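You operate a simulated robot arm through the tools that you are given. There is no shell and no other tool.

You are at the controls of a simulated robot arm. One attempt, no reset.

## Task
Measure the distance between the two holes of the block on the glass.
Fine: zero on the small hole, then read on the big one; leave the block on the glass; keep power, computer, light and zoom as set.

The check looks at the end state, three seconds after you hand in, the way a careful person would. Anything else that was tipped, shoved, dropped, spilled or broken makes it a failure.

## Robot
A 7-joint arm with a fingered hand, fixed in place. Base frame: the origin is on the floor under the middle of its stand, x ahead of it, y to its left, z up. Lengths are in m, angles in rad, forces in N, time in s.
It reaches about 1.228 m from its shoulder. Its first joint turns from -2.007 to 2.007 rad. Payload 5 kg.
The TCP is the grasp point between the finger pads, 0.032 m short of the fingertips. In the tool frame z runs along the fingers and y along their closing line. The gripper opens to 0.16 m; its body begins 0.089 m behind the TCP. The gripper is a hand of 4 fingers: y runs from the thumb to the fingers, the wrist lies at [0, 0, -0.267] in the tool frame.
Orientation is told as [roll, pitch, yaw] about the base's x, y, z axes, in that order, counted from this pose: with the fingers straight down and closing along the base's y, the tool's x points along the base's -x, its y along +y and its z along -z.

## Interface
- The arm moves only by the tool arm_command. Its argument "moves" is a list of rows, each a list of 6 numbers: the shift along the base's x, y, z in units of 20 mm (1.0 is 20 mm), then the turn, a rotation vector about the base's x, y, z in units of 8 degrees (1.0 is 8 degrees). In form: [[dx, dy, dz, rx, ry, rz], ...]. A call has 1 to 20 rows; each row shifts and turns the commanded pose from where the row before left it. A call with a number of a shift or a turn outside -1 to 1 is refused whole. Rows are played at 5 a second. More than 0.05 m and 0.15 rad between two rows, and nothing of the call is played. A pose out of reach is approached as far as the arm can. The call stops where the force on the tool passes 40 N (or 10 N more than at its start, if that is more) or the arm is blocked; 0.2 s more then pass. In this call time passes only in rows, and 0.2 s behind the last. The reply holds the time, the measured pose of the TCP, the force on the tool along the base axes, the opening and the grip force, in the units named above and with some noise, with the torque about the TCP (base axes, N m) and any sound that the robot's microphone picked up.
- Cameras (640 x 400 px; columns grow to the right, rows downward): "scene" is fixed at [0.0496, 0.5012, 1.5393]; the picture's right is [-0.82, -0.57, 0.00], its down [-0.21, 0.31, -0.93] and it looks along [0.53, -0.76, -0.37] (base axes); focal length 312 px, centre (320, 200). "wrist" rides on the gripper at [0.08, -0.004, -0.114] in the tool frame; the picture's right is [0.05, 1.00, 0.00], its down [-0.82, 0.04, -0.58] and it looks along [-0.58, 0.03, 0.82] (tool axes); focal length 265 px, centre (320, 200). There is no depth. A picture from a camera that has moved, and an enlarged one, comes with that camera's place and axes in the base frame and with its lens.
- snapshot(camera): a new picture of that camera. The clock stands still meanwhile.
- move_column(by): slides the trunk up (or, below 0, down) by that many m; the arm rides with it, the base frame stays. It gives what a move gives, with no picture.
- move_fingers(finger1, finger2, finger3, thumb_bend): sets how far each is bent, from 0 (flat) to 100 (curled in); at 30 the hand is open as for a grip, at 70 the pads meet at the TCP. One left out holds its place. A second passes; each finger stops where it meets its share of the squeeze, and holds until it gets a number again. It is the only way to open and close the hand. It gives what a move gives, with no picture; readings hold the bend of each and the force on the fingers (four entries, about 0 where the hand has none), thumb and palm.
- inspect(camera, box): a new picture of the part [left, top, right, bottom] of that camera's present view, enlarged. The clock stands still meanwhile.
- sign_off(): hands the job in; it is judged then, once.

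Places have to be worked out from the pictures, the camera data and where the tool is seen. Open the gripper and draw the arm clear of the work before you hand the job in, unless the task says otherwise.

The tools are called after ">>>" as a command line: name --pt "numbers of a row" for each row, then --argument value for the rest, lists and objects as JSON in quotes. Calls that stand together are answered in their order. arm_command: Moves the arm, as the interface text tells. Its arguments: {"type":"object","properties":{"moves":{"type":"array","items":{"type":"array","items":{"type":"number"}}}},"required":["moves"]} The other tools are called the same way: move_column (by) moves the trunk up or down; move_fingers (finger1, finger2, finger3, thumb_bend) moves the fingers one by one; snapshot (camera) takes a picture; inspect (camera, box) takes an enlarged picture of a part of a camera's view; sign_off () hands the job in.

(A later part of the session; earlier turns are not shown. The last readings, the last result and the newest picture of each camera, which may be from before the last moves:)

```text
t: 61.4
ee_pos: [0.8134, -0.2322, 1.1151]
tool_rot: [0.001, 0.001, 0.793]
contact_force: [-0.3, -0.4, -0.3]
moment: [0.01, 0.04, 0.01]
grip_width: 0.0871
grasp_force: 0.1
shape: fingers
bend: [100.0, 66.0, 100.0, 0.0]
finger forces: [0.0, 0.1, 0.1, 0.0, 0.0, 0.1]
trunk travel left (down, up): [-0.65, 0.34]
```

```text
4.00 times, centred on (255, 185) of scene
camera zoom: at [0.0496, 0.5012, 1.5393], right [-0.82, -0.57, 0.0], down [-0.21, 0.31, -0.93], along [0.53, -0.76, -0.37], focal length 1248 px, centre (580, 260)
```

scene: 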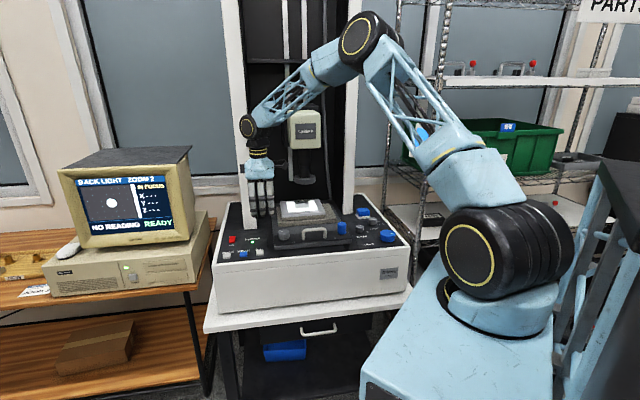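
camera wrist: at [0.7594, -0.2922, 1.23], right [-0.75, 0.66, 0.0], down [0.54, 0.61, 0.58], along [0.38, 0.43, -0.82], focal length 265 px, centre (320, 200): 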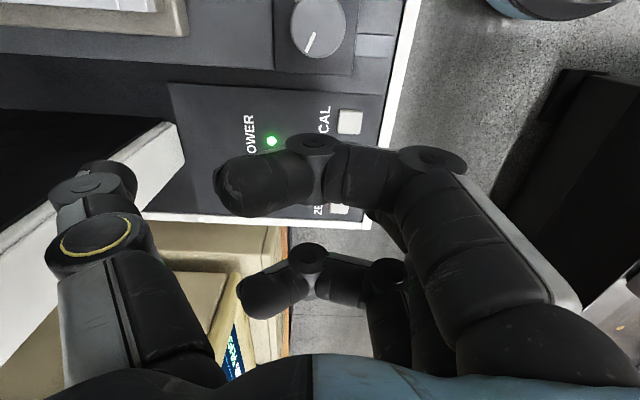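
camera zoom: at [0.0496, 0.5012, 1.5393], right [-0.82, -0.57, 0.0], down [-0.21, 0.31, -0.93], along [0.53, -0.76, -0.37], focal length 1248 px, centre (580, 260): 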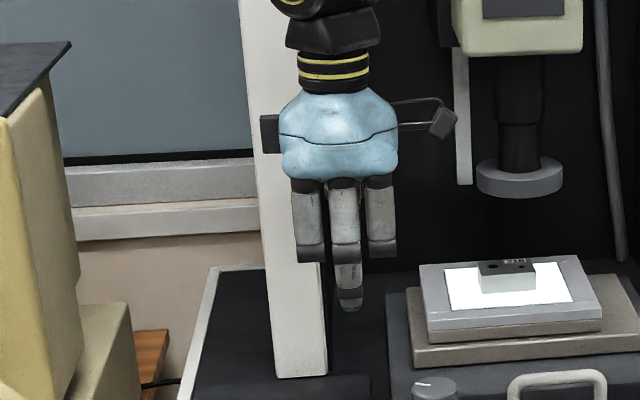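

The thumb still hangs far out. A pinch of finger 2 and thumb on the tool axis is cleaner, so I do that.

>>> move_fingers --finger2 69 --thumb_bend 69

>>> snapshot --camera "wrist"

>>> inspect --camera "scene" --box '[215, 135, 295, 235]'

>>> inspect --camera "scene" --box '[70, 170, 182, 240]'

```text
t: 62.4
ee_pos: [0.8133, -0.2313, 1.1153]
tool_rot: [0.0, 0.002, 0.791]
contact_force: [0.4, -0.3, 0.4]
moment: [-0.02, -0.01, -0.03]
grip_width: 0.0511
grasp_force: 0.0
shape: fingers
bend: [100.0, 69.0, 100.0, 69.0]
finger forces: [0.1, 0.1, 0.1, 0.0, 0.0, 0.0]
trunk travel left (down, up): [-0.65, 0.34]
```

```text
taken
camera wrist: at [0.7594, -0.2922, 1.23], right [-0.75, 0.66, 0.0], down [0.54, 0.61, 0.58], along [0.38, 0.43, -0.82], focal length 265 px, centre (320, 200)
```

wrist: 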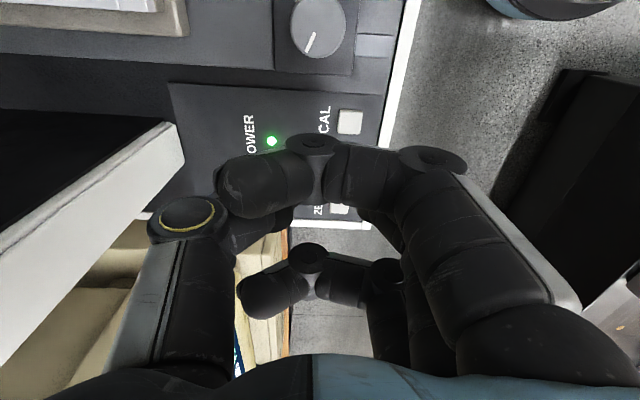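

```text
4.00 times, centred on (255, 185) of scene
camera zoom: at [0.0496, 0.5012, 1.5393], right [-0.82, -0.57, 0.0], down [-0.21, 0.31, -0.93], along [0.53, -0.76, -0.37], focal length 1248 px, centre (580, 260)
```

zoom: 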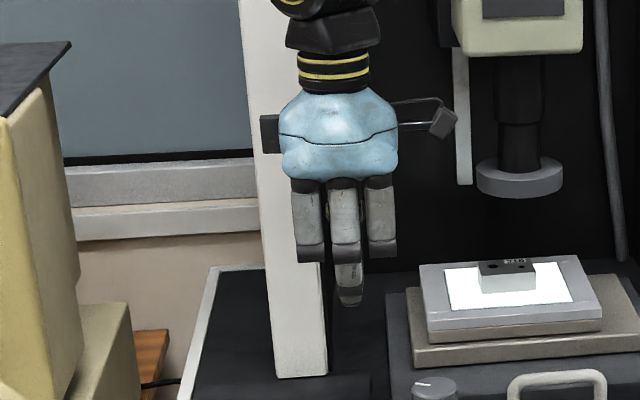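

```text
5.71 times, centred on (126, 205) of scene
camera zoom: at [0.0496, 0.5012, 1.5393], right [-0.82, -0.57, 0.0], down [-0.21, 0.31, -0.93], along [0.53, -0.76, -0.37], focal length 1783 px, centre (1429, 171)
```

zoom: 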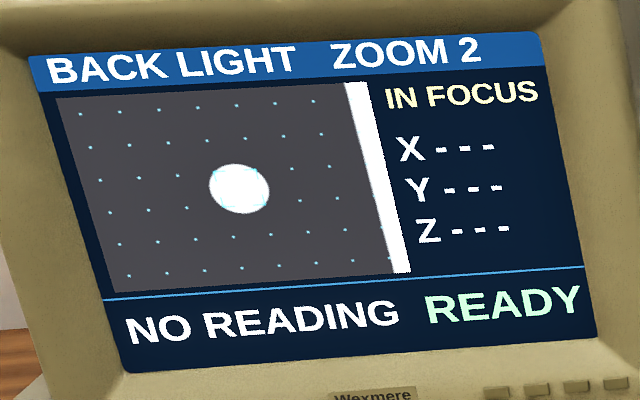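

The pinch is a single slim tip on the tool axis and the hole is still centred. I move above the ZERO button and lower to a few cm above it.

>>> arm_command --pt "0.511 0.875 0 0 0 0" --pt "0.511 0.875 0 0 0 0" --pt "0.511 0.875 0 0 0 0" --pt "0.511 0.875 0 0 0 0" --pt "0.511 0.875 0 0 0 0" --pt "0.511 0.875 0 0 0 0" --pt "0.511 0.875 0 0 0 0" --pt "0 0 -1 0 0 0" --pt "0 0 -1 0 0 0" --pt "0 0 -1 0 0 0" --pt "0 0 -1 0 0 0" --pt "0 0 -1 0 0 0"

>>> inspect --camera "scene" --box '[200, 180, 280, 270]'

>>> snapshot --camera "wrist"

```text
t: 65.0
ee_pos: [0.8849, -0.1115, 1.0123]
tool_rot: [-0.001, 0.003, 0.792]
contact_force: [0.0, -0.1, 0.2]
moment: [-0.01, 0.02, -0.03]
grip_width: 0.0512
grasp_force: 0.1
shape: fingers
bend: [100.0, 69.0, 100.0, 69.0]
finger forces: [0.0, 0.1, 0.1, 0.0, 0.1, 0.0]
trunk travel left (down, up): [-0.65, 0.34]
```

```text
4.44 times, centred on (240, 225) of scene
camera zoom: at [0.0496, 0.5012, 1.5393], right [-0.82, -0.57, 0.0], down [-0.21, 0.31, -0.93], along [0.53, -0.76, -0.37], focal length 1386 px, centre (676, 89)
```

zoom: 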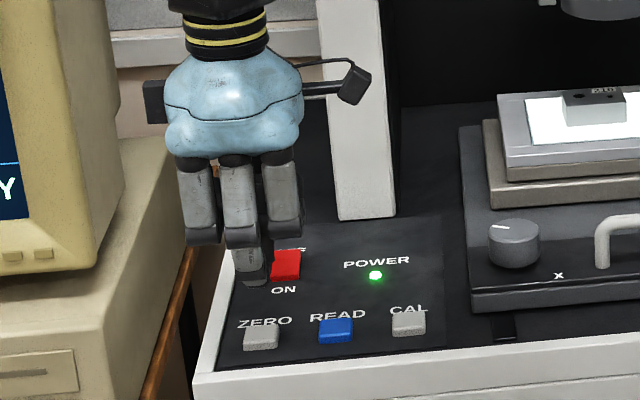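

```text
taken
camera wrist: at [0.8317, -0.171, 1.1272], right [-0.75, 0.66, 0.0], down [0.54, 0.61, 0.58], along [0.38, 0.43, -0.82], focal length 265 px, centre (320, 200)
```

wrist: 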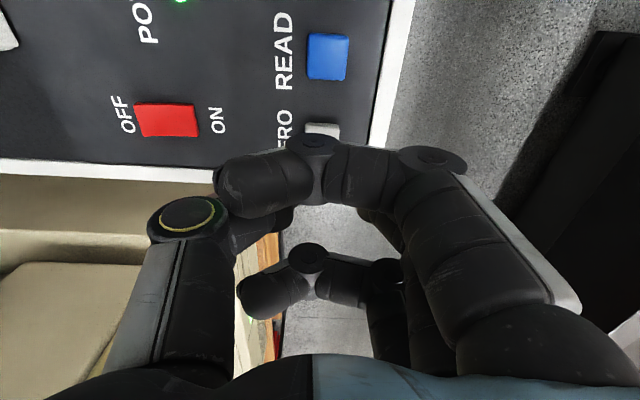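

The tip projects onto the ZERO button within a few mm. I lower to just above the cap, then feel for it in small steps.

>>> arm_command --pt "0 0 -0.7 0 0 0" --pt "0 0 -0.7 0 0 0" --pt "0 0 -0.4 0 0 0"

>>> inspect --camera "scene" --box '[215, 215, 275, 265]'

```text
t: 65.8
ee_pos: [0.8865, -0.1106, 0.9787]
tool_rot: [0.0, 0.001, 0.793]
contact_force: [-0.4, -0.2, 0.9]
moment: [0.0, 0.0, 0.0]
grip_width: 0.0507
grasp_force: 0.1
shape: fingers
bend: [100.0, 69.0, 100.0, 69.0]
finger forces: [0.0, 0.1, 0.1, 0.1, 0.0, 0.0]
trunk travel left (down, up): [-0.65, 0.34]
```

```text
8.00 times, centred on (245, 240) of scene
camera zoom: at [0.0496, 0.5012, 1.5393], right [-0.82, -0.57, 0.0], down [-0.21, 0.31, -0.93], along [0.53, -0.76, -0.37], focal length 2496 px, centre (920, -120)
```

zoom: 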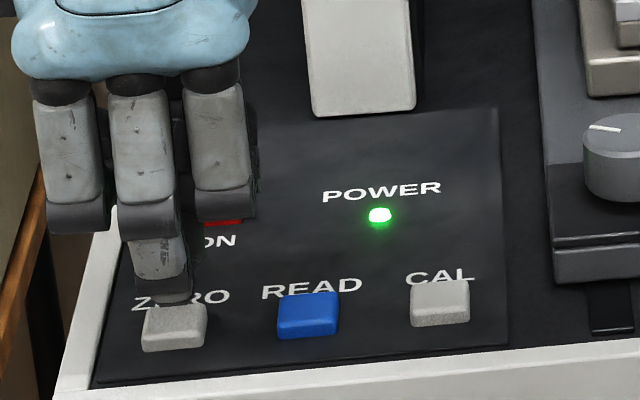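

The tip is right above the ZERO cap, ~1 cm to go. I lower in 2–3 mm steps.

>>> arm_command --pt "0 0 -0.2 0 0 0" --pt "0 0 -0.15 0 0 0" --pt "0 0 -0.15 0 0 0"

>>> inspect --camera "scene" --box '[215, 215, 275, 265]'

```text
t: 66.6
ee_pos: [0.8854, -0.1103, 0.9685]
tool_rot: [-0.001, 0.001, 0.79]
contact_force: [-0.2, 0.3, -0.6]
moment: [-0.02, -0.01, 0.02]
grip_width: 0.051
grasp_force: 0.1
shape: fingers
bend: [100.0, 69.0, 100.0, 69.0]
finger forces: [0.0, 0.1, 0.1, 0.0, 0.0, 0.0]
trunk travel left (down, up): [-0.65, 0.34]
```

```text
8.00 times, centred on (245, 240) of scene
camera zoom: at [0.0496, 0.5012, 1.5393], right [-0.82, -0.57, 0.0], down [-0.21, 0.31, -0.93], along [0.53, -0.76, -0.37], focal length 2496 px, centre (920, -120)
```

zoom: 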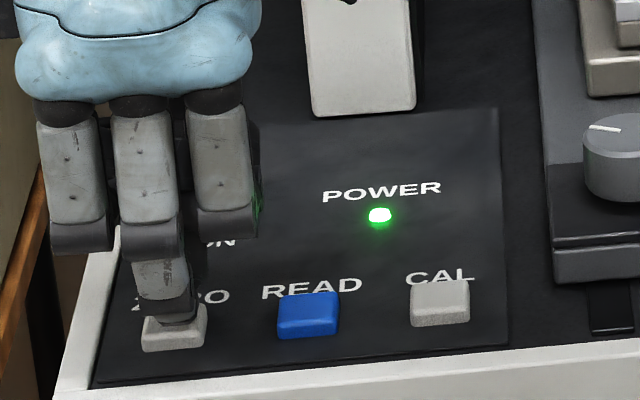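

Tip looks on the cap, no force yet. Continue in 2 mm steps.

>>> arm_command --pt "0 0 -0.1 0 0 0" --pt "0 0 -0.1 0 0 0" --pt "0 0 -0.1 0 0 0"

>>> inspect --camera "scene" --box '[70, 170, 182, 240]'

```text
t: 67.4
ee_pos: [0.8856, -0.1104, 0.9623]
tool_rot: [0.0, 0.002, 0.792]
contact_force: [-1.7, 0.4, 2.6]
moment: [0.04, -0.02, 0.05]
grip_width: 0.051
grasp_force: 0.6
shape: fingers
bend: [100.0, 69.0, 100.0, 69.0]
finger forces: [0.1, 1.8, 0.1, 0.0, 0.0, 0.1]
trunk travel left (down, up): [-0.65, 0.34]
heard: click
```

```text
5.71 times, centred on (126, 205) of scene
camera zoom: at [0.0496, 0.5012, 1.5393], right [-0.82, -0.57, 0.0], down [-0.21, 0.31, -0.93], along [0.53, -0.76, -0.37], focal length 1783 px, centre (1429, 171)
```

zoom: 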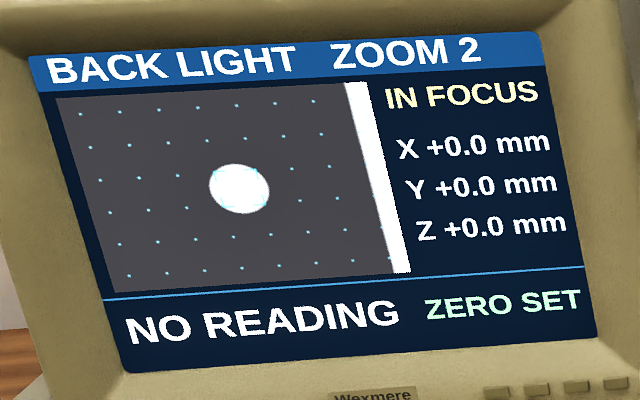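

Click heard and the screen shows ZERO SET with X/Y/Z +0.0. I lift off the button and go back above the X knob, opening the hand to bend 55 on the way at height.

>>> arm_command --pt "0 0 0.3 0 0 0" --pt "0 0 1 0 0 0" --pt "0 0 1 0 0 0" --pt "0 0 1 0 0 0" --pt "0 0 1 0 0 0" --pt "0 0 1 0 0 0" --pt "0 0 1 0 0 0" --pt "0 0 1 0 0 0" --pt "-0.667 -0.983 0 0 0 0.22" --pt "-0.667 -0.983 0 0 0 0.22" --pt "-0.667 -0.983 0 0 0 0.22" --pt "-0.667 -0.983 0 0 0 0.22" --pt "-0.667 -0.983 0 0 0 0.22" --pt "-0.667 -0.983 0 0 0 0.22" --pt "-0.667 -0.983 0 0 0 0.22" --pt "-0.667 -0.983 0 0 0 0.22" --pt "-0.667 -0.983 0 0 0 0.22"

>>> move_fingers --finger1 55 --finger2 55 --finger3 55 --thumb_bend 55

>>> inspect --camera "wrist" --box '[260, 70, 380, 170]'

>>> inspect --camera "scene" --box '[70, 170, 182, 240]'

```text
t: 71.0
ee_pos: [0.7648, -0.2889, 1.1069]
tool_rot: [0.0, 0.0, 1.07]
contact_force: [-1.1, -0.7, -0.3]
moment: [0.03, -0.01, -0.01]
grip_width: 0.0509
grasp_force: 0.1
shape: fingers
bend: [100.0, 69.0, 100.0, 69.0]
finger forces: [0.0, 0.0, 0.1, 0.0, 0.0, 0.1]
trunk travel left (down, up): [-0.65, 0.34]
```

```text
t: 72.0
ee_pos: [0.7658, -0.2855, 1.1078]
tool_rot: [-0.002, 0.001, 1.069]
contact_force: [0.1, 0.4, -1.0]
moment: [0.01, 0.03, -0.06]
grip_width: 0.0712
grasp_force: 0.1
shape: fingers
bend: [55.0, 55.0, 55.0, 55.0]
finger forces: [0.0, 0.0, 0.0, 0.0, 0.0, 0.1]
trunk travel left (down, up): [-0.65, 0.34]
```

```text
4.00 times, centred on (320, 120) of wrist
camera zoom: at [0.7295, -0.3604, 1.223], right [-0.9, 0.43, 0.0], down [0.36, 0.74, 0.58], along [0.25, 0.52, -0.82], focal length 1062 px, centre (320, 520)
```

zoom: 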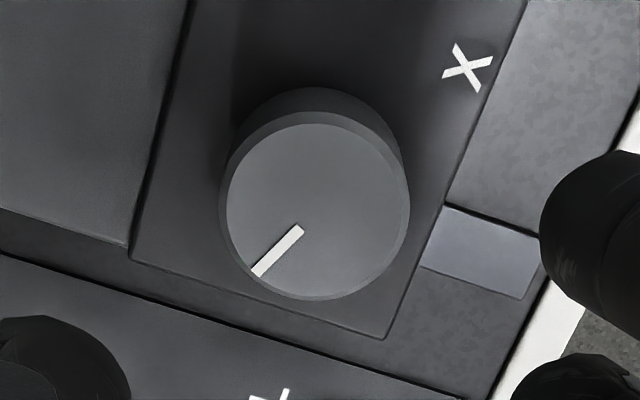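

```text
5.71 times, centred on (126, 205) of scene
camera zoom: at [0.0496, 0.5012, 1.5393], right [-0.82, -0.57, 0.0], down [-0.21, 0.31, -0.93], along [0.53, -0.76, -0.37], focal length 1783 px, centre (1429, 171)
```

zoom: 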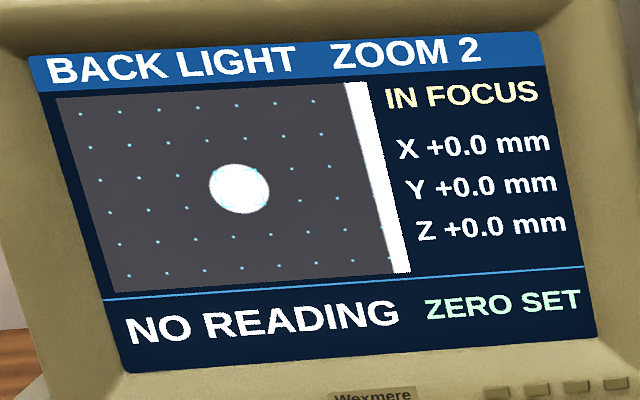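

Zero is held. I centre on the X knob with yaw ≈ 1.17, lower and grip, then turn negative to bring the big hole in from the left.

>>> arm_command --pt "0.085 0.045 -0.9 0 0 0.7" --pt "0 0 -0.9 0 0 0" --pt "0 0 -0.9 0 0 0" --pt "0 0 -0.9 0 0 0" --pt "0 0 -0.9 0 0 0" --pt "0 0 -0.9 0 0 0"

>>> move_fingers --finger1 60 --finger2 69 --finger3 60 --thumb_bend 67

>>> arm_command --pt "0 0 0 0 0 -0.5" --pt "0 0 0 0 0 -0.6" --pt "0 0 0 0 0 -0.6" --pt "0 0 0 0 0 -0.6" --pt "0 0 0 0 0 -0.6" --pt "0 0 0 0 0 -0.6"

>>> inspect --camera "scene" --box '[70, 170, 182, 240]'

```text
t: 73.4
ee_pos: [0.7671, -0.2861, 0.9992]
tool_rot: [0.0, 0.003, 1.168]
contact_force: [0.6, 0.1, -0.5]
moment: [-0.01, -0.04, 0.01]
grip_width: 0.0711
grasp_force: 0.0
shape: fingers
bend: [55.0, 55.0, 55.0, 55.0]
finger forces: [0.1, 0.1, 0.1, 0.1, 0.0, 0.0]
trunk travel left (down, up): [-0.65, 0.34]
```

```text
t: 74.4
ee_pos: [0.7661, -0.2866, 0.9992]
tool_rot: [0.0, 0.0, 1.168]
contact_force: [4.8, -3.1, -1.2]
moment: [-0.05, -0.03, 0.04]
grip_width: 0.0537
grasp_force: 9.4
shape: fingers
bend: [60.0, 60.0, 60.0, 63.0]
finger forces: [0.1, 6.6, 0.1, 0.0, 12.0, 0.1]
trunk travel left (down, up): [-0.65, 0.34]
```

```text
t: 75.8
ee_pos: [0.7674, -0.2881, 0.9999]
tool_rot: [0.002, 0.002, 0.677]
contact_force: [-1.6, -3.7, -5.4]
moment: [0.04, 0.12, 0.06]
grip_width: 0.0536
grasp_force: 8.3
shape: fingers
bend: [60.0, 60.0, 60.0, 63.0]
finger forces: [0.0, 8.2, 0.1, 0.0, 9.3, 0.1]
trunk travel left (down, up): [-0.65, 0.34]
```

```text
5.71 times, centred on (126, 205) of scene
camera zoom: at [0.0496, 0.5012, 1.5393], right [-0.82, -0.57, 0.0], down [-0.21, 0.31, -0.93], along [0.53, -0.76, -0.37], focal length 1783 px, centre (1429, 171)
```

zoom: 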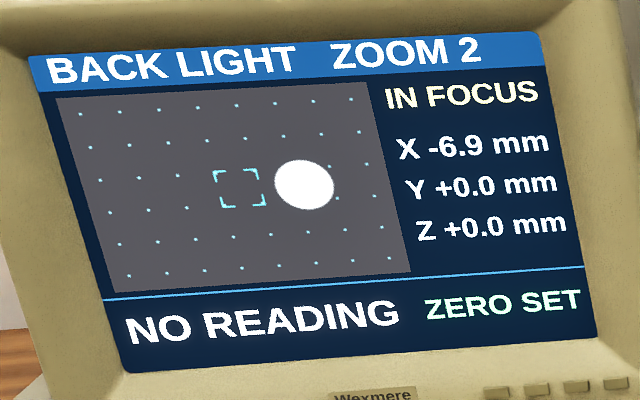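

X reads -6.9 mm for -28° (0.246 mm/°); I need about -30 mm in total. Continue -41°.

>>> arm_command --pt "0 0 0 0 0 -0.6" --pt "0 0 0 0 0 -0.6" --pt "0 0 0 0 0 -0.6" --pt "0 0 0 0 0 -0.6" --pt "0 0 0 0 0 -0.6" --pt "0 0 0 0 0 -0.6" --pt "0 0 0 0 0 -0.6" --pt "0 0 0 0 0 -0.6" --pt "0 0 0 0 0 -0.4"

>>> inspect --camera "scene" --box '[70, 170, 182, 240]'

>>> snapshot --camera "wrist"

```text
t: 77.8
ee_pos: [0.768, -0.2871, 0.9994]
tool_rot: [0.0, 0.003, -0.048]
contact_force: [-4.1, -5.3, -6.0]
moment: [-0.03, 0.15, 0.06]
grip_width: 0.0536
grasp_force: 8.8
shape: fingers
bend: [60.0, 60.0, 60.0, 63.0]
finger forces: [0.1, 6.4, 0.1, 0.0, 11.9, 0.0]
trunk travel left (down, up): [-0.65, 0.34]
```

```text
5.71 times, centred on (126, 205) of scene
camera zoom: at [0.0496, 0.5012, 1.5393], right [-0.82, -0.57, 0.0], down [-0.21, 0.31, -0.93], along [0.53, -0.76, -0.37], focal length 1783 px, centre (1429, 171)
```

zoom: 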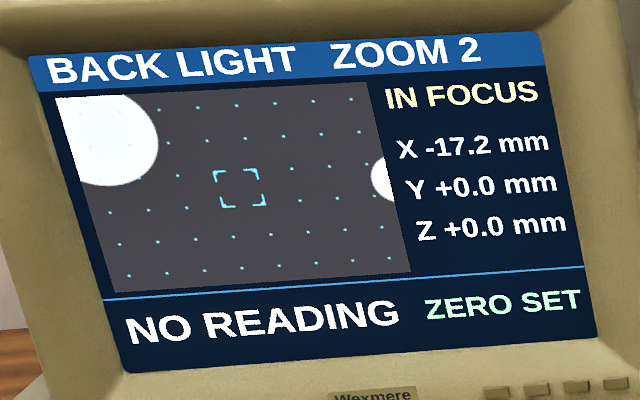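

```text
taken
camera wrist: at [0.6861, -0.2874, 1.1145], right [0.0, 1.0, 0.0], down [0.82, 0.0, 0.58], along [0.58, 0.0, -0.82], focal length 265 px, centre (320, 200)
```

wrist: 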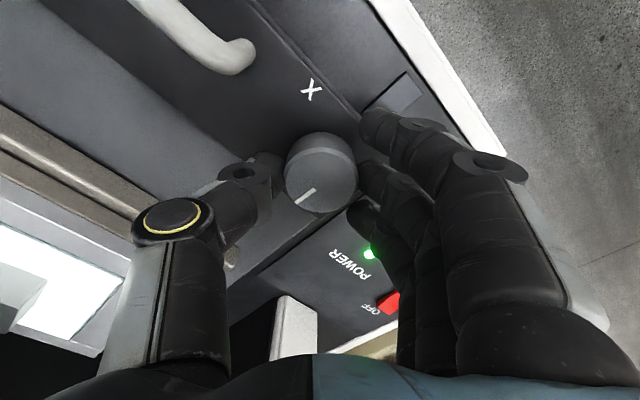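

X = -17.2 mm; the big hole is ~13.3 mm further left and ~0.29 view-heights high. I release, lift slightly, rotate back ~60° and re-grip.

>>> move_fingers --finger1 55 --finger2 55 --finger3 55 --thumb_bend 55

>>> arm_command --pt "0 0 0.75 0 0 0" --pt "0 0 0.75 0 0 0" --pt "0 0 0 0 0 0.94" --pt "0 0 0 0 0 0.94" --pt "0 0 0 0 0 0.94" --pt "0 0 0 0 0 0.94" --pt "0 0 0 0 0 0.94" --pt "0 0 0 0 0 0.94" --pt "0 0 0 0 0 0.94" --pt "0 0 0 0 0 0.94" --pt "0 0 0 0 0 0"

>>> inspect --camera "wrist" --box '[240, 80, 400, 240]'

>>> inspect --camera "scene" --box '[70, 170, 182, 240]'

```text
t: 78.8
ee_pos: [0.7667, -0.2858, 1.0001]
tool_rot: [0.0, 0.002, -0.047]
contact_force: [0.3, 0.1, -0.6]
moment: [-0.02, 0.0, -0.01]
grip_width: 0.0712
grasp_force: 0.0
shape: fingers
bend: [55.0, 55.0, 55.0, 55.0]
finger forces: [0.0, 0.0, 0.1, 0.1, 0.0, 0.1]
trunk travel left (down, up): [-0.65, 0.34]
```

```text
t: 81.2
ee_pos: [0.768, -0.2873, 1.0314]
tool_rot: [0.001, 0.002, 1.004]
contact_force: [-0.2, -0.6, -0.9]
moment: [-0.03, 0.01, 0.01]
grip_width: 0.071
grasp_force: 0.0
shape: fingers
bend: [55.0, 55.0, 55.0, 55.0]
finger forces: [0.0, 0.0, 0.1, 0.0, 0.0, 0.0]
trunk travel left (down, up): [-0.65, 0.34]
```

```text
2.50 times, centred on (320, 160) of wrist
camera zoom: at [0.7271, -0.3567, 1.1449], right [-0.87, 0.49, 0.0], down [0.4, 0.71, 0.58], along [0.28, 0.5, -0.82], focal length 664 px, centre (320, 300)
```

zoom: 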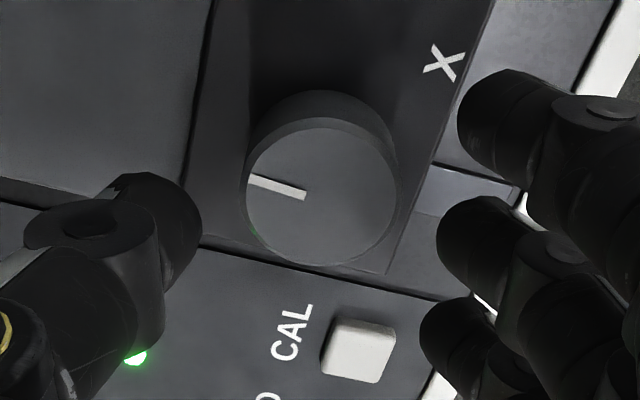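

```text
5.71 times, centred on (126, 205) of scene
camera zoom: at [0.0496, 0.5012, 1.5393], right [-0.82, -0.57, 0.0], down [-0.21, 0.31, -0.93], along [0.53, -0.76, -0.37], focal length 1783 px, centre (1429, 171)
```

zoom: 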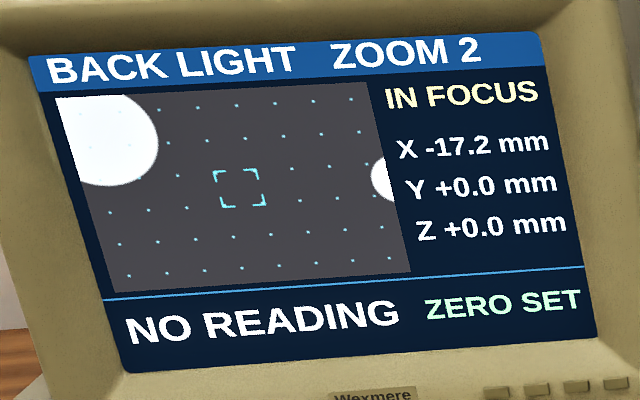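

Stable at -17.2. I lower, grip and turn -50°.

>>> arm_command --pt "0 0 -0.8 0 0 0" --pt "0 0 -0.8 0 0 0"

>>> move_fingers --finger1 60 --finger2 69 --finger3 60 --thumb_bend 67

>>> arm_command --pt "0 0 0 0 0 -0.5" --pt "0 0 0 0 0 -0.6" --pt "0 0 0 0 0 -0.6" --pt "0 0 0 0 0 -0.6" --pt "0 0 0 0 0 -0.6" --pt "0 0 0 0 0 -0.6" --pt "0 0 0 0 0 -0.6" --pt "0 0 0 0 0 -0.6" --pt "0 0 0 0 0 -0.6" --pt "0 0 0 0 0 -0.6" --pt "0 0 0 0 0 -0.35"

>>> inspect --camera "scene" --box '[70, 170, 182, 240]'

```text
t: 81.8
ee_pos: [0.7678, -0.2866, 0.9966]
tool_rot: [0.002, 0.001, 1.003]
contact_force: [0.9, -0.3, 0.8]
moment: [-0.01, 0.04, -0.02]
grip_width: 0.071
grasp_force: 0.1
shape: fingers
bend: [55.0, 55.0, 55.0, 55.0]
finger forces: [0.0, 0.0, 0.0, 0.0, 0.0, 0.1]
trunk travel left (down, up): [-0.65, 0.34]
```

```text
t: 82.8
ee_pos: [0.7672, -0.2862, 0.9967]
tool_rot: [-0.002, 0.002, 1.001]
contact_force: [4.3, -3.2, -3.6]
moment: [-0.03, 0.0, -0.05]
grip_width: 0.053
grasp_force: 8.5
shape: fingers
bend: [60.0, 60.0, 60.0, 63.0]
finger forces: [0.1, 6.4, 0.0, 0.1, 10.9, 0.0]
trunk travel left (down, up): [-0.65, 0.34]
```

```text
t: 85.2
ee_pos: [0.768, -0.286, 0.9969]
tool_rot: [-0.001, 0.001, 0.127]
contact_force: [-0.2, -3.6, -7.3]
moment: [-0.02, -0.04, 0.07]
grip_width: 0.0532
grasp_force: 8.4
shape: fingers
bend: [60.0, 60.0, 60.0, 63.0]
finger forces: [0.0, 6.5, 0.0, 0.0, 9.6, 0.1]
trunk travel left (down, up): [-0.65, 0.34]
```

```text
5.71 times, centred on (126, 205) of scene
camera zoom: at [0.0496, 0.5012, 1.5393], right [-0.82, -0.57, 0.0], down [-0.21, 0.31, -0.93], along [0.53, -0.76, -0.37], focal length 1783 px, centre (1429, 171)
```

zoom: 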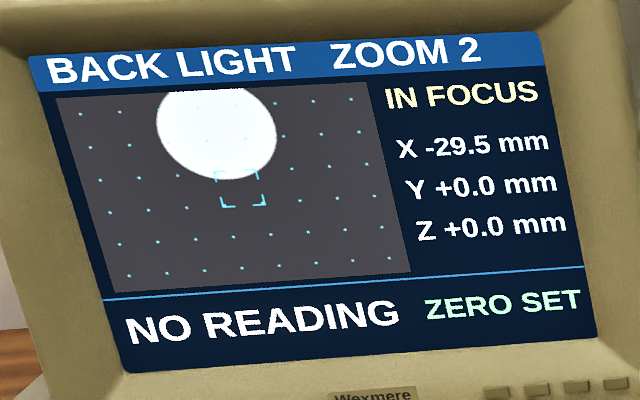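

X = -29.5; the big hole is nearly above the crosshair. I enlarge to measure the remaining X offset.

>>> inspect --camera "scene" --box '[92, 182, 128, 212]'

```text
13.33 times, centred on (110, 197) of scene
camera zoom: at [0.0496, 0.5012, 1.5393], right [-0.82, -0.57, 0.0], down [-0.21, 0.31, -0.93], along [0.53, -0.76, -0.37], focal length 4160 px, centre (3120, 240)
```

zoom: 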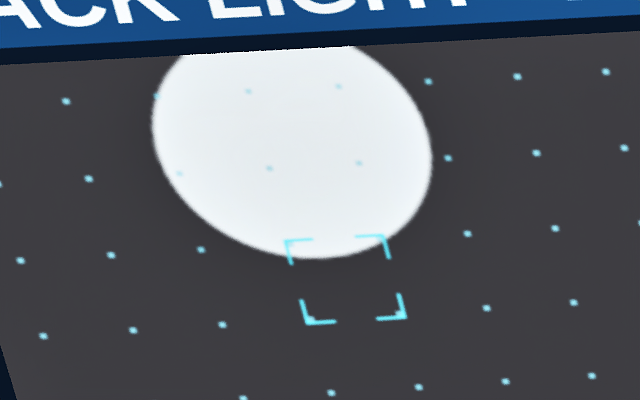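

Remaining X offset ≈ -0.67 mm, i.e. about -2.7°. I turn that and then release.

>>> arm_command --pt "0 0 0 0 0 -0.34" --pt "0 0 0 0 0 0"

>>> inspect --camera "scene" --box '[70, 170, 182, 240]'

>>> move_fingers --finger1 55 --finger2 55 --finger3 55 --thumb_bend 55

>>> inspect --camera "scene" --box '[92, 182, 128, 212]'

>>> inspect --camera "scene" --box '[70, 170, 182, 240]'

```text
t: 85.8
ee_pos: [0.7673, -0.2875, 0.9981]
tool_rot: [0.001, 0.001, 0.082]
contact_force: [-1.5, -5.1, -8.0]
moment: [-0.03, 0.07, 0.02]
grip_width: 0.0533
grasp_force: 8.2
shape: fingers
bend: [60.0, 60.0, 60.0, 63.0]
finger forces: [0.0, 5.8, 0.0, 0.0, 10.5, 0.0]
trunk travel left (down, up): [-0.65, 0.34]
```

```text
5.71 times, centred on (126, 205) of scene
camera zoom: at [0.0496, 0.5012, 1.5393], right [-0.82, -0.57, 0.0], down [-0.21, 0.31, -0.93], along [0.53, -0.76, -0.37], focal length 1783 px, centre (1429, 171)
```

zoom: 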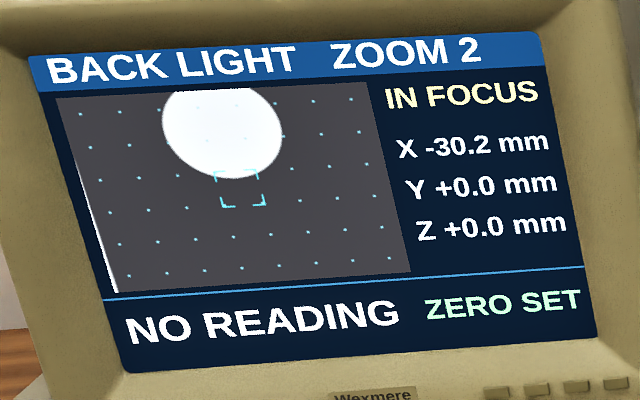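

```text
t: 86.8
ee_pos: [0.7674, -0.2863, 0.9989]
tool_rot: [0.001, 0.0, 0.082]
contact_force: [0.6, 0.0, 0.5]
moment: [-0.02, -0.02, 0.02]
grip_width: 0.071
grasp_force: 0.1
shape: fingers
bend: [55.0, 55.0, 55.0, 55.0]
finger forces: [0.1, 0.0, 0.0, 0.1, 0.0, 0.0]
trunk travel left (down, up): [-0.65, 0.34]
```

```text
13.33 times, centred on (110, 197) of scene
camera zoom: at [0.0496, 0.5012, 1.5393], right [-0.82, -0.57, 0.0], down [-0.21, 0.31, -0.93], along [0.53, -0.76, -0.37], focal length 4160 px, centre (3120, 240)
```

zoom: 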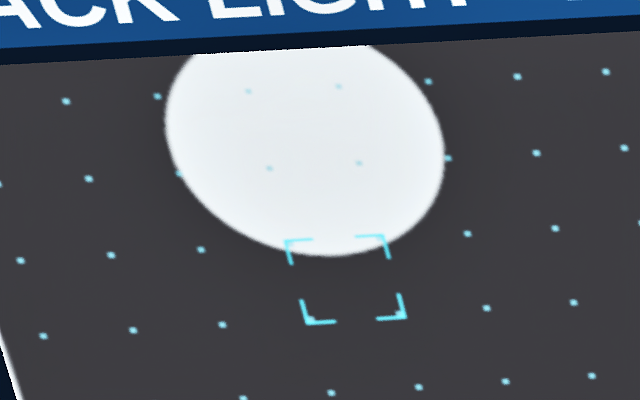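

```text
5.71 times, centred on (126, 205) of scene
camera zoom: at [0.0496, 0.5012, 1.5393], right [-0.82, -0.57, 0.0], down [-0.21, 0.31, -0.93], along [0.53, -0.76, -0.37], focal length 1783 px, centre (1429, 171)
```

zoom: 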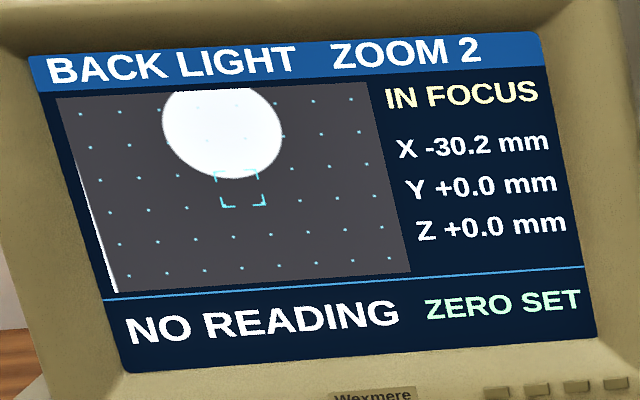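

X = -30.2 and centred within ~0.05 mm. Now Y: about 7.6 mm to move down. I lift and travel to the Y knob, arriving at yaw ≈ 0.9.

>>> arm_command --pt "0 0 0.6 0 0 0" --pt "0 0 1 0 0 0" --pt "0 0 1 0 0 0" --pt "0 0 1 0 0 0" --pt "0 0 1 0 0 0" --pt "-0.896 -0.894 0 0 0 0.652" --pt "-0.896 -0.894 0 0 0 0.652" --pt "-0.896 -0.894 0 0 0 0.652" --pt "-0.896 -0.894 0 0 0 0.652" --pt "-0.896 -0.894 0 0 0 0.652" --pt "-0.896 -0.894 0 0 0 0.652" --pt "-0.896 -0.894 0 0 0 0.652" --pt "-0.896 -0.894 0 0 0 0.652" --pt "-0.896 -0.894 0 0 0 0.652" --pt "0 0 0 0 0 0"

>>> inspect --camera "wrist" --box '[260, 70, 380, 170]'

>>> snapshot --camera "scene"

```text
t: 90.0
ee_pos: [0.6061, -0.4482, 1.0902]
tool_rot: [0.0, 0.001, 0.905]
contact_force: [-0.3, -0.4, 0.6]
moment: [0.02, 0.03, 0.03]
grip_width: 0.0713
grasp_force: 0.0
shape: fingers
bend: [55.0, 55.0, 55.0, 55.0]
finger forces: [0.0, 0.0, 0.0, 0.0, 0.0, 0.0]
trunk travel left (down, up): [-0.65, 0.34]
```

```text
4.00 times, centred on (320, 120) of wrist
camera zoom: at [0.5595, -0.514, 1.2058], right [-0.82, 0.58, 0.0], down [0.47, 0.67, 0.58], along [0.33, 0.47, -0.82], focal length 1062 px, centre (320, 520)
```

zoom: 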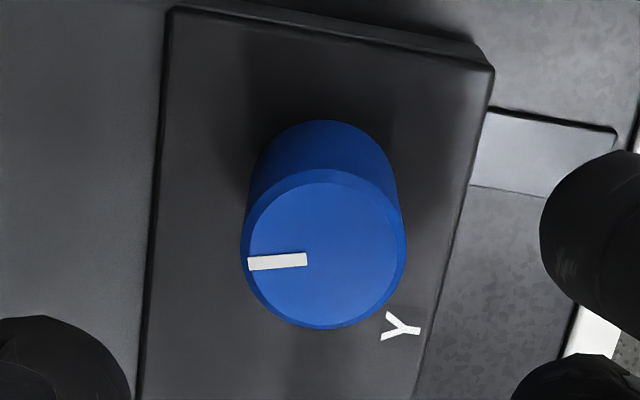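

```text
taken
```

scene: 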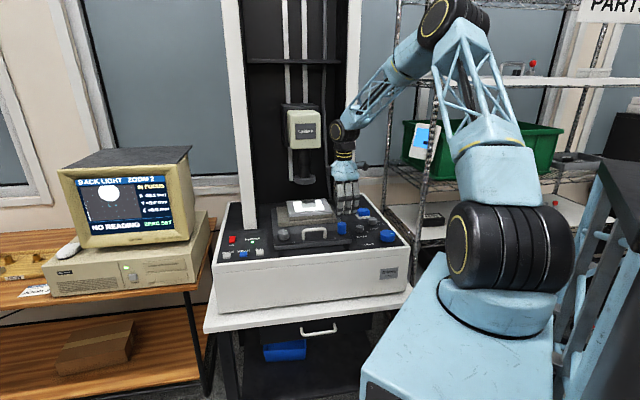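

Centred within 1 mm. I lower, grip Y with the light thumb setting and turn -16° first to read the scale.

>>> arm_command --pt "0 0.02 -0.882 0 0 0" --pt "0 0 -0.882 0 0 0" --pt "0 0 -0.882 0 0 0" --pt "0 0 -0.882 0 0 0" --pt "0 0 -0.882 0 0 0"

>>> move_fingers --finger1 60 --finger2 72 --finger3 60 --thumb_bend 69

>>> arm_command --pt "0 0 0 0 0 -0.5" --pt "0 0 0 0 0 -0.5" --pt "0 0 0 0 0 -0.5" --pt "0 0 0 0 0 -0.5"

>>> inspect --camera "scene" --box '[70, 170, 182, 240]'

```text
t: 91.2
ee_pos: [0.6062, -0.4454, 1.0026]
tool_rot: [0.001, 0.0, 0.902]
contact_force: [-0.7, 0.1, 0.9]
moment: [-0.01, 0.04, 0.0]
grip_width: 0.0712
grasp_force: 0.0
shape: fingers
bend: [55.0, 55.0, 55.0, 55.0]
finger forces: [0.1, 0.1, 0.0, 0.1, 0.1, 0.0]
trunk travel left (down, up): [-0.65, 0.34]
```

```text
t: 92.2
ee_pos: [0.607, -0.4455, 1.003]
tool_rot: [0.0, 0.003, 0.903]
contact_force: [3.4, -2.2, -4.1]
moment: [0.0, 0.0, 0.01]
grip_width: 0.0492
grasp_force: 8.6
shape: fingers
bend: [60.0, 63.0, 60.0, 65.0]
finger forces: [0.0, 7.0, 0.1, 0.0, 10.9, 0.0]
trunk travel left (down, up): [-0.65, 0.34]
```

```text
t: 93.2
ee_pos: [0.6075, -0.4455, 1.0021]
tool_rot: [0.0, 0.002, 0.623]
contact_force: [5.9, -0.5, -3.9]
moment: [0.04, -0.14, 0.08]
grip_width: 0.0495
grasp_force: 9.3
shape: fingers
bend: [60.0, 63.0, 60.0, 65.0]
finger forces: [0.1, 6.8, 0.0, 0.0, 10.6, 0.0]
trunk travel left (down, up): [-0.65, 0.34]
```

```text
5.71 times, centred on (126, 205) of scene
camera zoom: at [0.0496, 0.5012, 1.5393], right [-0.82, -0.57, 0.0], down [-0.21, 0.31, -0.93], along [0.53, -0.76, -0.37], focal length 1783 px, centre (1429, 171)
```

zoom: 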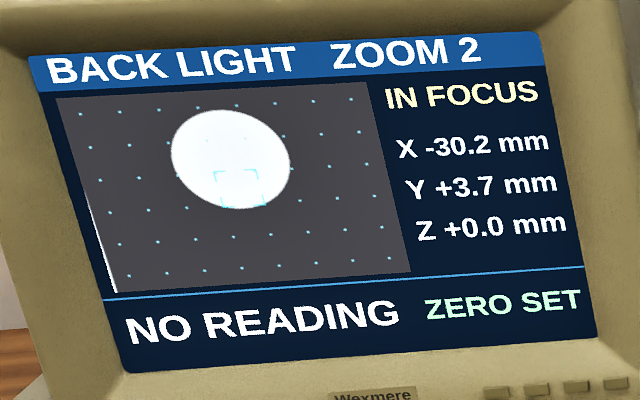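

Y = +3.7 mm after 16°, about the same again remaining. I turn -15.2°.

>>> arm_command --pt "0 0 0 0 0 -0.5" --pt "0 0 0 0 0 -0.5" --pt "0 0 0 0 0 -0.5" --pt "0 0 0 0 0 -0.4" --pt "0 0 0 0 0 0"

>>> inspect --camera "scene" --box '[70, 170, 182, 240]'

>>> inspect --camera "scene" --box '[100, 190, 124, 214]'

```text
t: 94.4
ee_pos: [0.6063, -0.4466, 1.0022]
tool_rot: [-0.001, 0.002, 0.357]
contact_force: [5.3, -1.8, -2.0]
moment: [0.05, -0.07, 0.08]
grip_width: 0.0495
grasp_force: 8.7
shape: fingers
bend: [60.0, 63.0, 60.0, 65.0]
finger forces: [0.1, 7.1, 0.0, 0.1, 10.4, 0.1]
trunk travel left (down, up): [-0.65, 0.34]
```

```text
5.71 times, centred on (126, 205) of scene
camera zoom: at [0.0496, 0.5012, 1.5393], right [-0.82, -0.57, 0.0], down [-0.21, 0.31, -0.93], along [0.53, -0.76, -0.37], focal length 1783 px, centre (1429, 171)
```

zoom: 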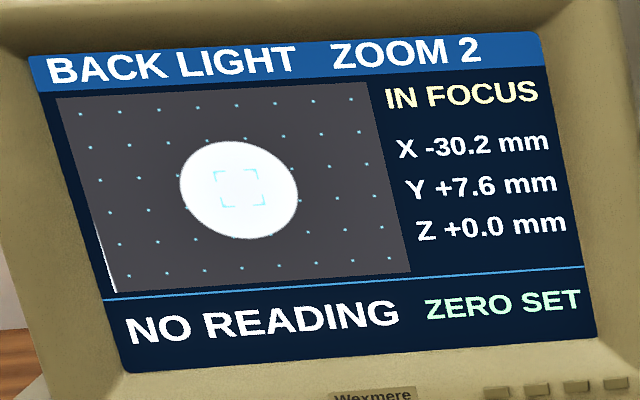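

```text
16.00 times, centred on (112, 202) of scene
camera zoom: at [0.0496, 0.5012, 1.5393], right [-0.82, -0.57, 0.0], down [-0.21, 0.31, -0.93], along [0.53, -0.76, -0.37], focal length 4991 px, centre (3648, 168)
```

zoom: 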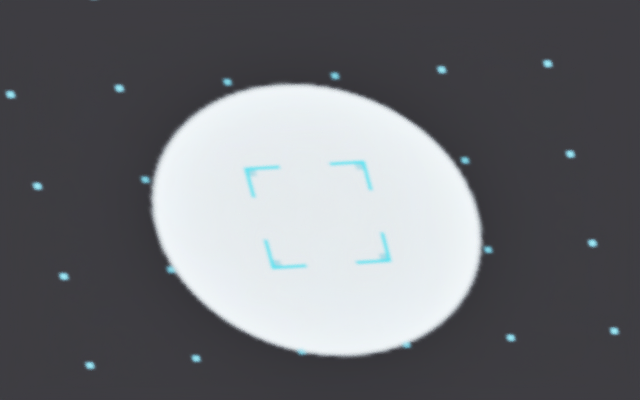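

The big hole surrounds the crosshair; X -30.2, Y +7.6. It's ~5 px low while gripped, so I release and see where it settles.

>>> move_fingers --finger1 55 --finger2 55 --finger3 55 --thumb_bend 55

>>> inspect --camera "scene" --box '[100, 190, 124, 214]'

>>> inspect --camera "scene" --box '[70, 170, 182, 240]'

```text
t: 95.4
ee_pos: [0.6066, -0.447, 1.0029]
tool_rot: [0.0, 0.002, 0.357]
contact_force: [-0.4, -0.3, 0.9]
moment: [0.04, 0.0, 0.01]
grip_width: 0.0711
grasp_force: 0.1
shape: fingers
bend: [55.0, 55.0, 55.0, 55.0]
finger forces: [0.0, 0.0, 0.0, 0.0, 0.1, 0.0]
trunk travel left (down, up): [-0.65, 0.34]
```

```text
16.00 times, centred on (112, 202) of scene
camera zoom: at [0.0496, 0.5012, 1.5393], right [-0.82, -0.57, 0.0], down [-0.21, 0.31, -0.93], along [0.53, -0.76, -0.37], focal length 4991 px, centre (3648, 168)
```

zoom: 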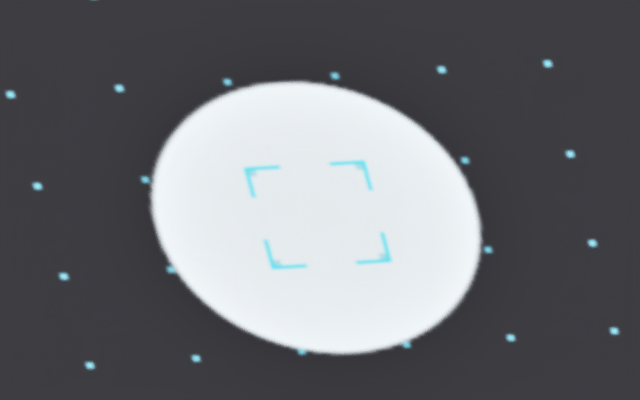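

```text
5.71 times, centred on (126, 205) of scene
camera zoom: at [0.0496, 0.5012, 1.5393], right [-0.82, -0.57, 0.0], down [-0.21, 0.31, -0.93], along [0.53, -0.76, -0.37], focal length 1783 px, centre (1429, 171)
```

zoom: 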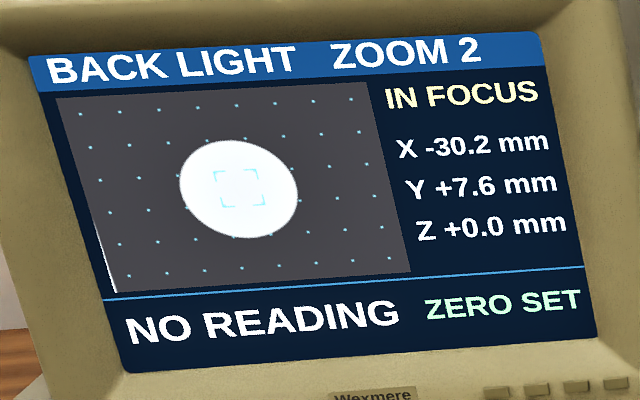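

Settled: hole centre vs crosshair offset is the same ~2 px as for the small hole, so X -30.2 / Y +7.6 is the true separation within ~0.1 mm. I lift and travel to above READ (0.843,-0.152).

>>> arm_command --pt "0 0 0.8 0 0 0" --pt "0 0 1 0 0 0" --pt "0 0 1 0 0 0" --pt "0 0 1 0 0 0" --pt "0 0 1 0 0 0" --pt "0.787 0.983 0.8 0 0 0.207" --pt "0.787 0.983 0 0 0 0.207" --pt "0.787 0.983 0 0 0 0.207" --pt "0.787 0.983 0 0 0 0.207" --pt "0.787 0.983 0 0 0 0.207" --pt "0.787 0.983 0 0 0 0.207" --pt "0.787 0.983 0 0 0 0.207" --pt "0.787 0.983 0 0 0 0.207" --pt "0.787 0.983 0 0 0 0.207" --pt "0.787 0.983 0 0 0 0.207" --pt "0.787 0.983 0 0 0 0.207" --pt "0.787 0.983 0 0 0 0.207" --pt "0.787 0.983 0 0 0 0.207" --pt "0.787 0.983 0 0 0 0.207" --pt "0.787 0.983 0 0 0 0.207"

>>> move_fingers --finger1 100 --finger2 69 --finger3 100 --thumb_bend 69

>>> snapshot --camera "scene"

>>> inspect --camera "scene" --box '[70, 170, 182, 240]'

>>> inspect --camera "scene" --box '[100, 190, 124, 214]'

```text
t: 99.6
ee_pos: [0.8438, -0.1508, 1.1142]
tool_rot: [0.0, 0.001, 0.793]
contact_force: [-0.6, -1.2, 0.9]
moment: [-0.01, 0.01, -0.01]
grip_width: 0.0712
grasp_force: 0.1
shape: fingers
bend: [55.0, 55.0, 55.0, 55.0]
finger forces: [0.0, 0.1, 0.0, 0.0, 0.0, 0.1]
trunk travel left (down, up): [-0.65, 0.34]
```

```text
t: 100.6
ee_pos: [0.8439, -0.1519, 1.1132]
tool_rot: [-0.001, 0.002, 0.791]
contact_force: [0.0, -1.0, -0.4]
moment: [0.0, -0.01, -0.03]
grip_width: 0.0507
grasp_force: 0.0
shape: fingers
bend: [100.0, 69.0, 100.0, 69.0]
finger forces: [0.1, 0.1, 0.0, 0.1, 0.1, 0.1]
trunk travel left (down, up): [-0.65, 0.34]
```

```text
taken
```

scene: 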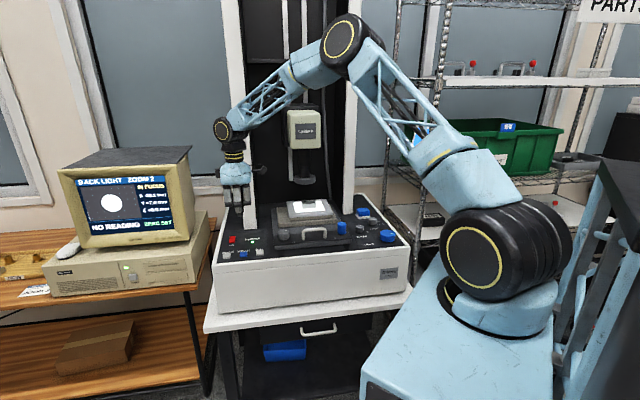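

```text
5.71 times, centred on (126, 205) of scene
camera zoom: at [0.0496, 0.5012, 1.5393], right [-0.82, -0.57, 0.0], down [-0.21, 0.31, -0.93], along [0.53, -0.76, -0.37], focal length 1783 px, centre (1429, 171)
```

zoom: 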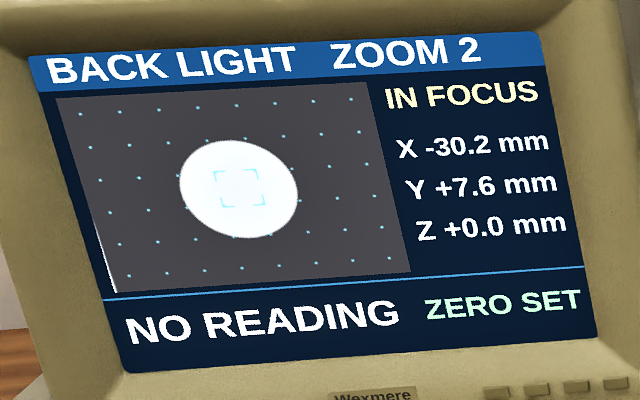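

```text
16.00 times, centred on (112, 202) of scene
camera zoom: at [0.0496, 0.5012, 1.5393], right [-0.82, -0.57, 0.0], down [-0.21, 0.31, -0.93], along [0.53, -0.76, -0.37], focal length 4991 px, centre (3648, 168)
```

zoom: 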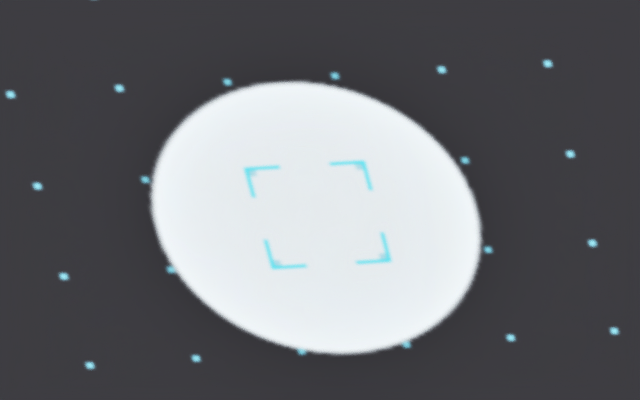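

Reading unchanged. I lower over READ to z ≈ 0.98 and check alignment.

>>> arm_command --pt "0 0 -0.95 0 0 0" --pt "0 0 -0.95 0 0 0" --pt "0 0 -0.95 0 0 0" --pt "0 0 -0.95 0 0 0" --pt "0 0 -0.95 0 0 0" --pt "0 0 -0.95 0 0 0" --pt "0 0 -0.95 0 0 0"

>>> inspect --camera "scene" --box '[215, 215, 275, 265]'

```text
t: 102.2
ee_pos: [0.8406, -0.1508, 0.9826]
tool_rot: [0.0, 0.003, 0.791]
contact_force: [0.3, -0.5, 0.3]
moment: [-0.01, 0.05, -0.03]
grip_width: 0.0509
grasp_force: 0.0
shape: fingers
bend: [100.0, 69.0, 100.0, 69.0]
finger forces: [0.1, 0.1, 0.1, 0.0, 0.1, 0.0]
trunk travel left (down, up): [-0.65, 0.34]
```

```text
8.00 times, centred on (245, 240) of scene
camera zoom: at [0.0496, 0.5012, 1.5393], right [-0.82, -0.57, 0.0], down [-0.21, 0.31, -0.93], along [0.53, -0.76, -0.37], focal length 2496 px, centre (920, -120)
```

zoom: 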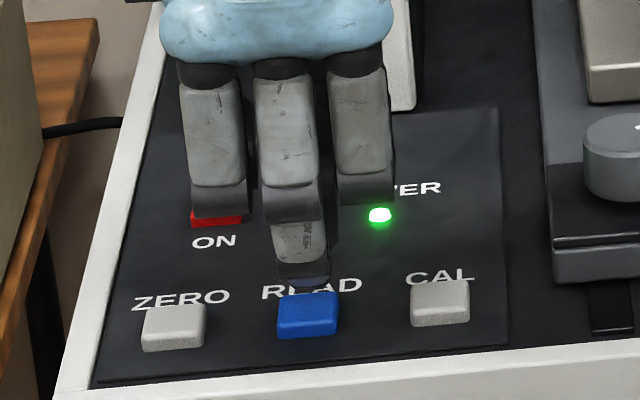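

Aligned in width; I shift ~4 mm backwards and lower close to the cap.

>>> arm_command --pt "0.14 -0.14 0 0 0 0" --pt "0 0 -0.25 0 0 0" --pt "0 0 -0.25 0 0 0" --pt "0 0 -0.2 0 0 0"

>>> inspect --camera "scene" --box '[215, 215, 275, 265]'

```text
t: 103.2
ee_pos: [0.8442, -0.1535, 0.966]
tool_rot: [0.0, 0.002, 0.792]
contact_force: [0.7, -0.1, 0.1]
moment: [0.03, -0.02, 0.01]
grip_width: 0.051
grasp_force: 0.1
shape: fingers
bend: [100.0, 69.0, 100.0, 69.0]
finger forces: [0.0, 0.0, 0.0, 0.0, 0.0, 0.1]
trunk travel left (down, up): [-0.65, 0.34]
```

```text
8.00 times, centred on (245, 240) of scene
camera zoom: at [0.0496, 0.5012, 1.5393], right [-0.82, -0.57, 0.0], down [-0.21, 0.31, -0.93], along [0.53, -0.76, -0.37], focal length 2496 px, centre (920, -120)
```

zoom: 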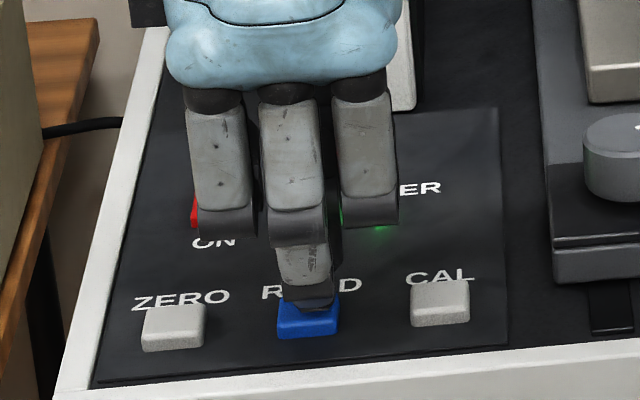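

The tip is on the READ cap. I press in 2 mm steps.

>>> arm_command --pt "0 0 -0.1 0 0 0" --pt "0 0 -0.1 0 0 0"

>>> inspect --camera "scene" --box '[70, 170, 182, 240]'

```text
t: 103.8
ee_pos: [0.8444, -0.1539, 0.9632]
tool_rot: [0.0, 0.001, 0.792]
contact_force: [-0.5, 0.0, 2.0]
moment: [0.0, -0.02, -0.03]
grip_width: 0.051
grasp_force: 0.5
shape: fingers
bend: [100.0, 69.0, 100.0, 69.0]
finger forces: [0.0, 1.2, 0.0, 0.0, 0.0, 0.0]
trunk travel left (down, up): [-0.65, 0.34]
heard: click
```

```text
5.71 times, centred on (126, 205) of scene
camera zoom: at [0.0496, 0.5012, 1.5393], right [-0.82, -0.57, 0.0], down [-0.21, 0.31, -0.93], along [0.53, -0.76, -0.37], focal length 1783 px, centre (1429, 171)
```

zoom: 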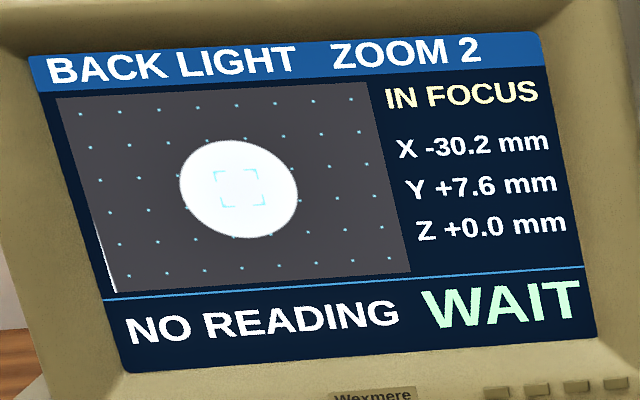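

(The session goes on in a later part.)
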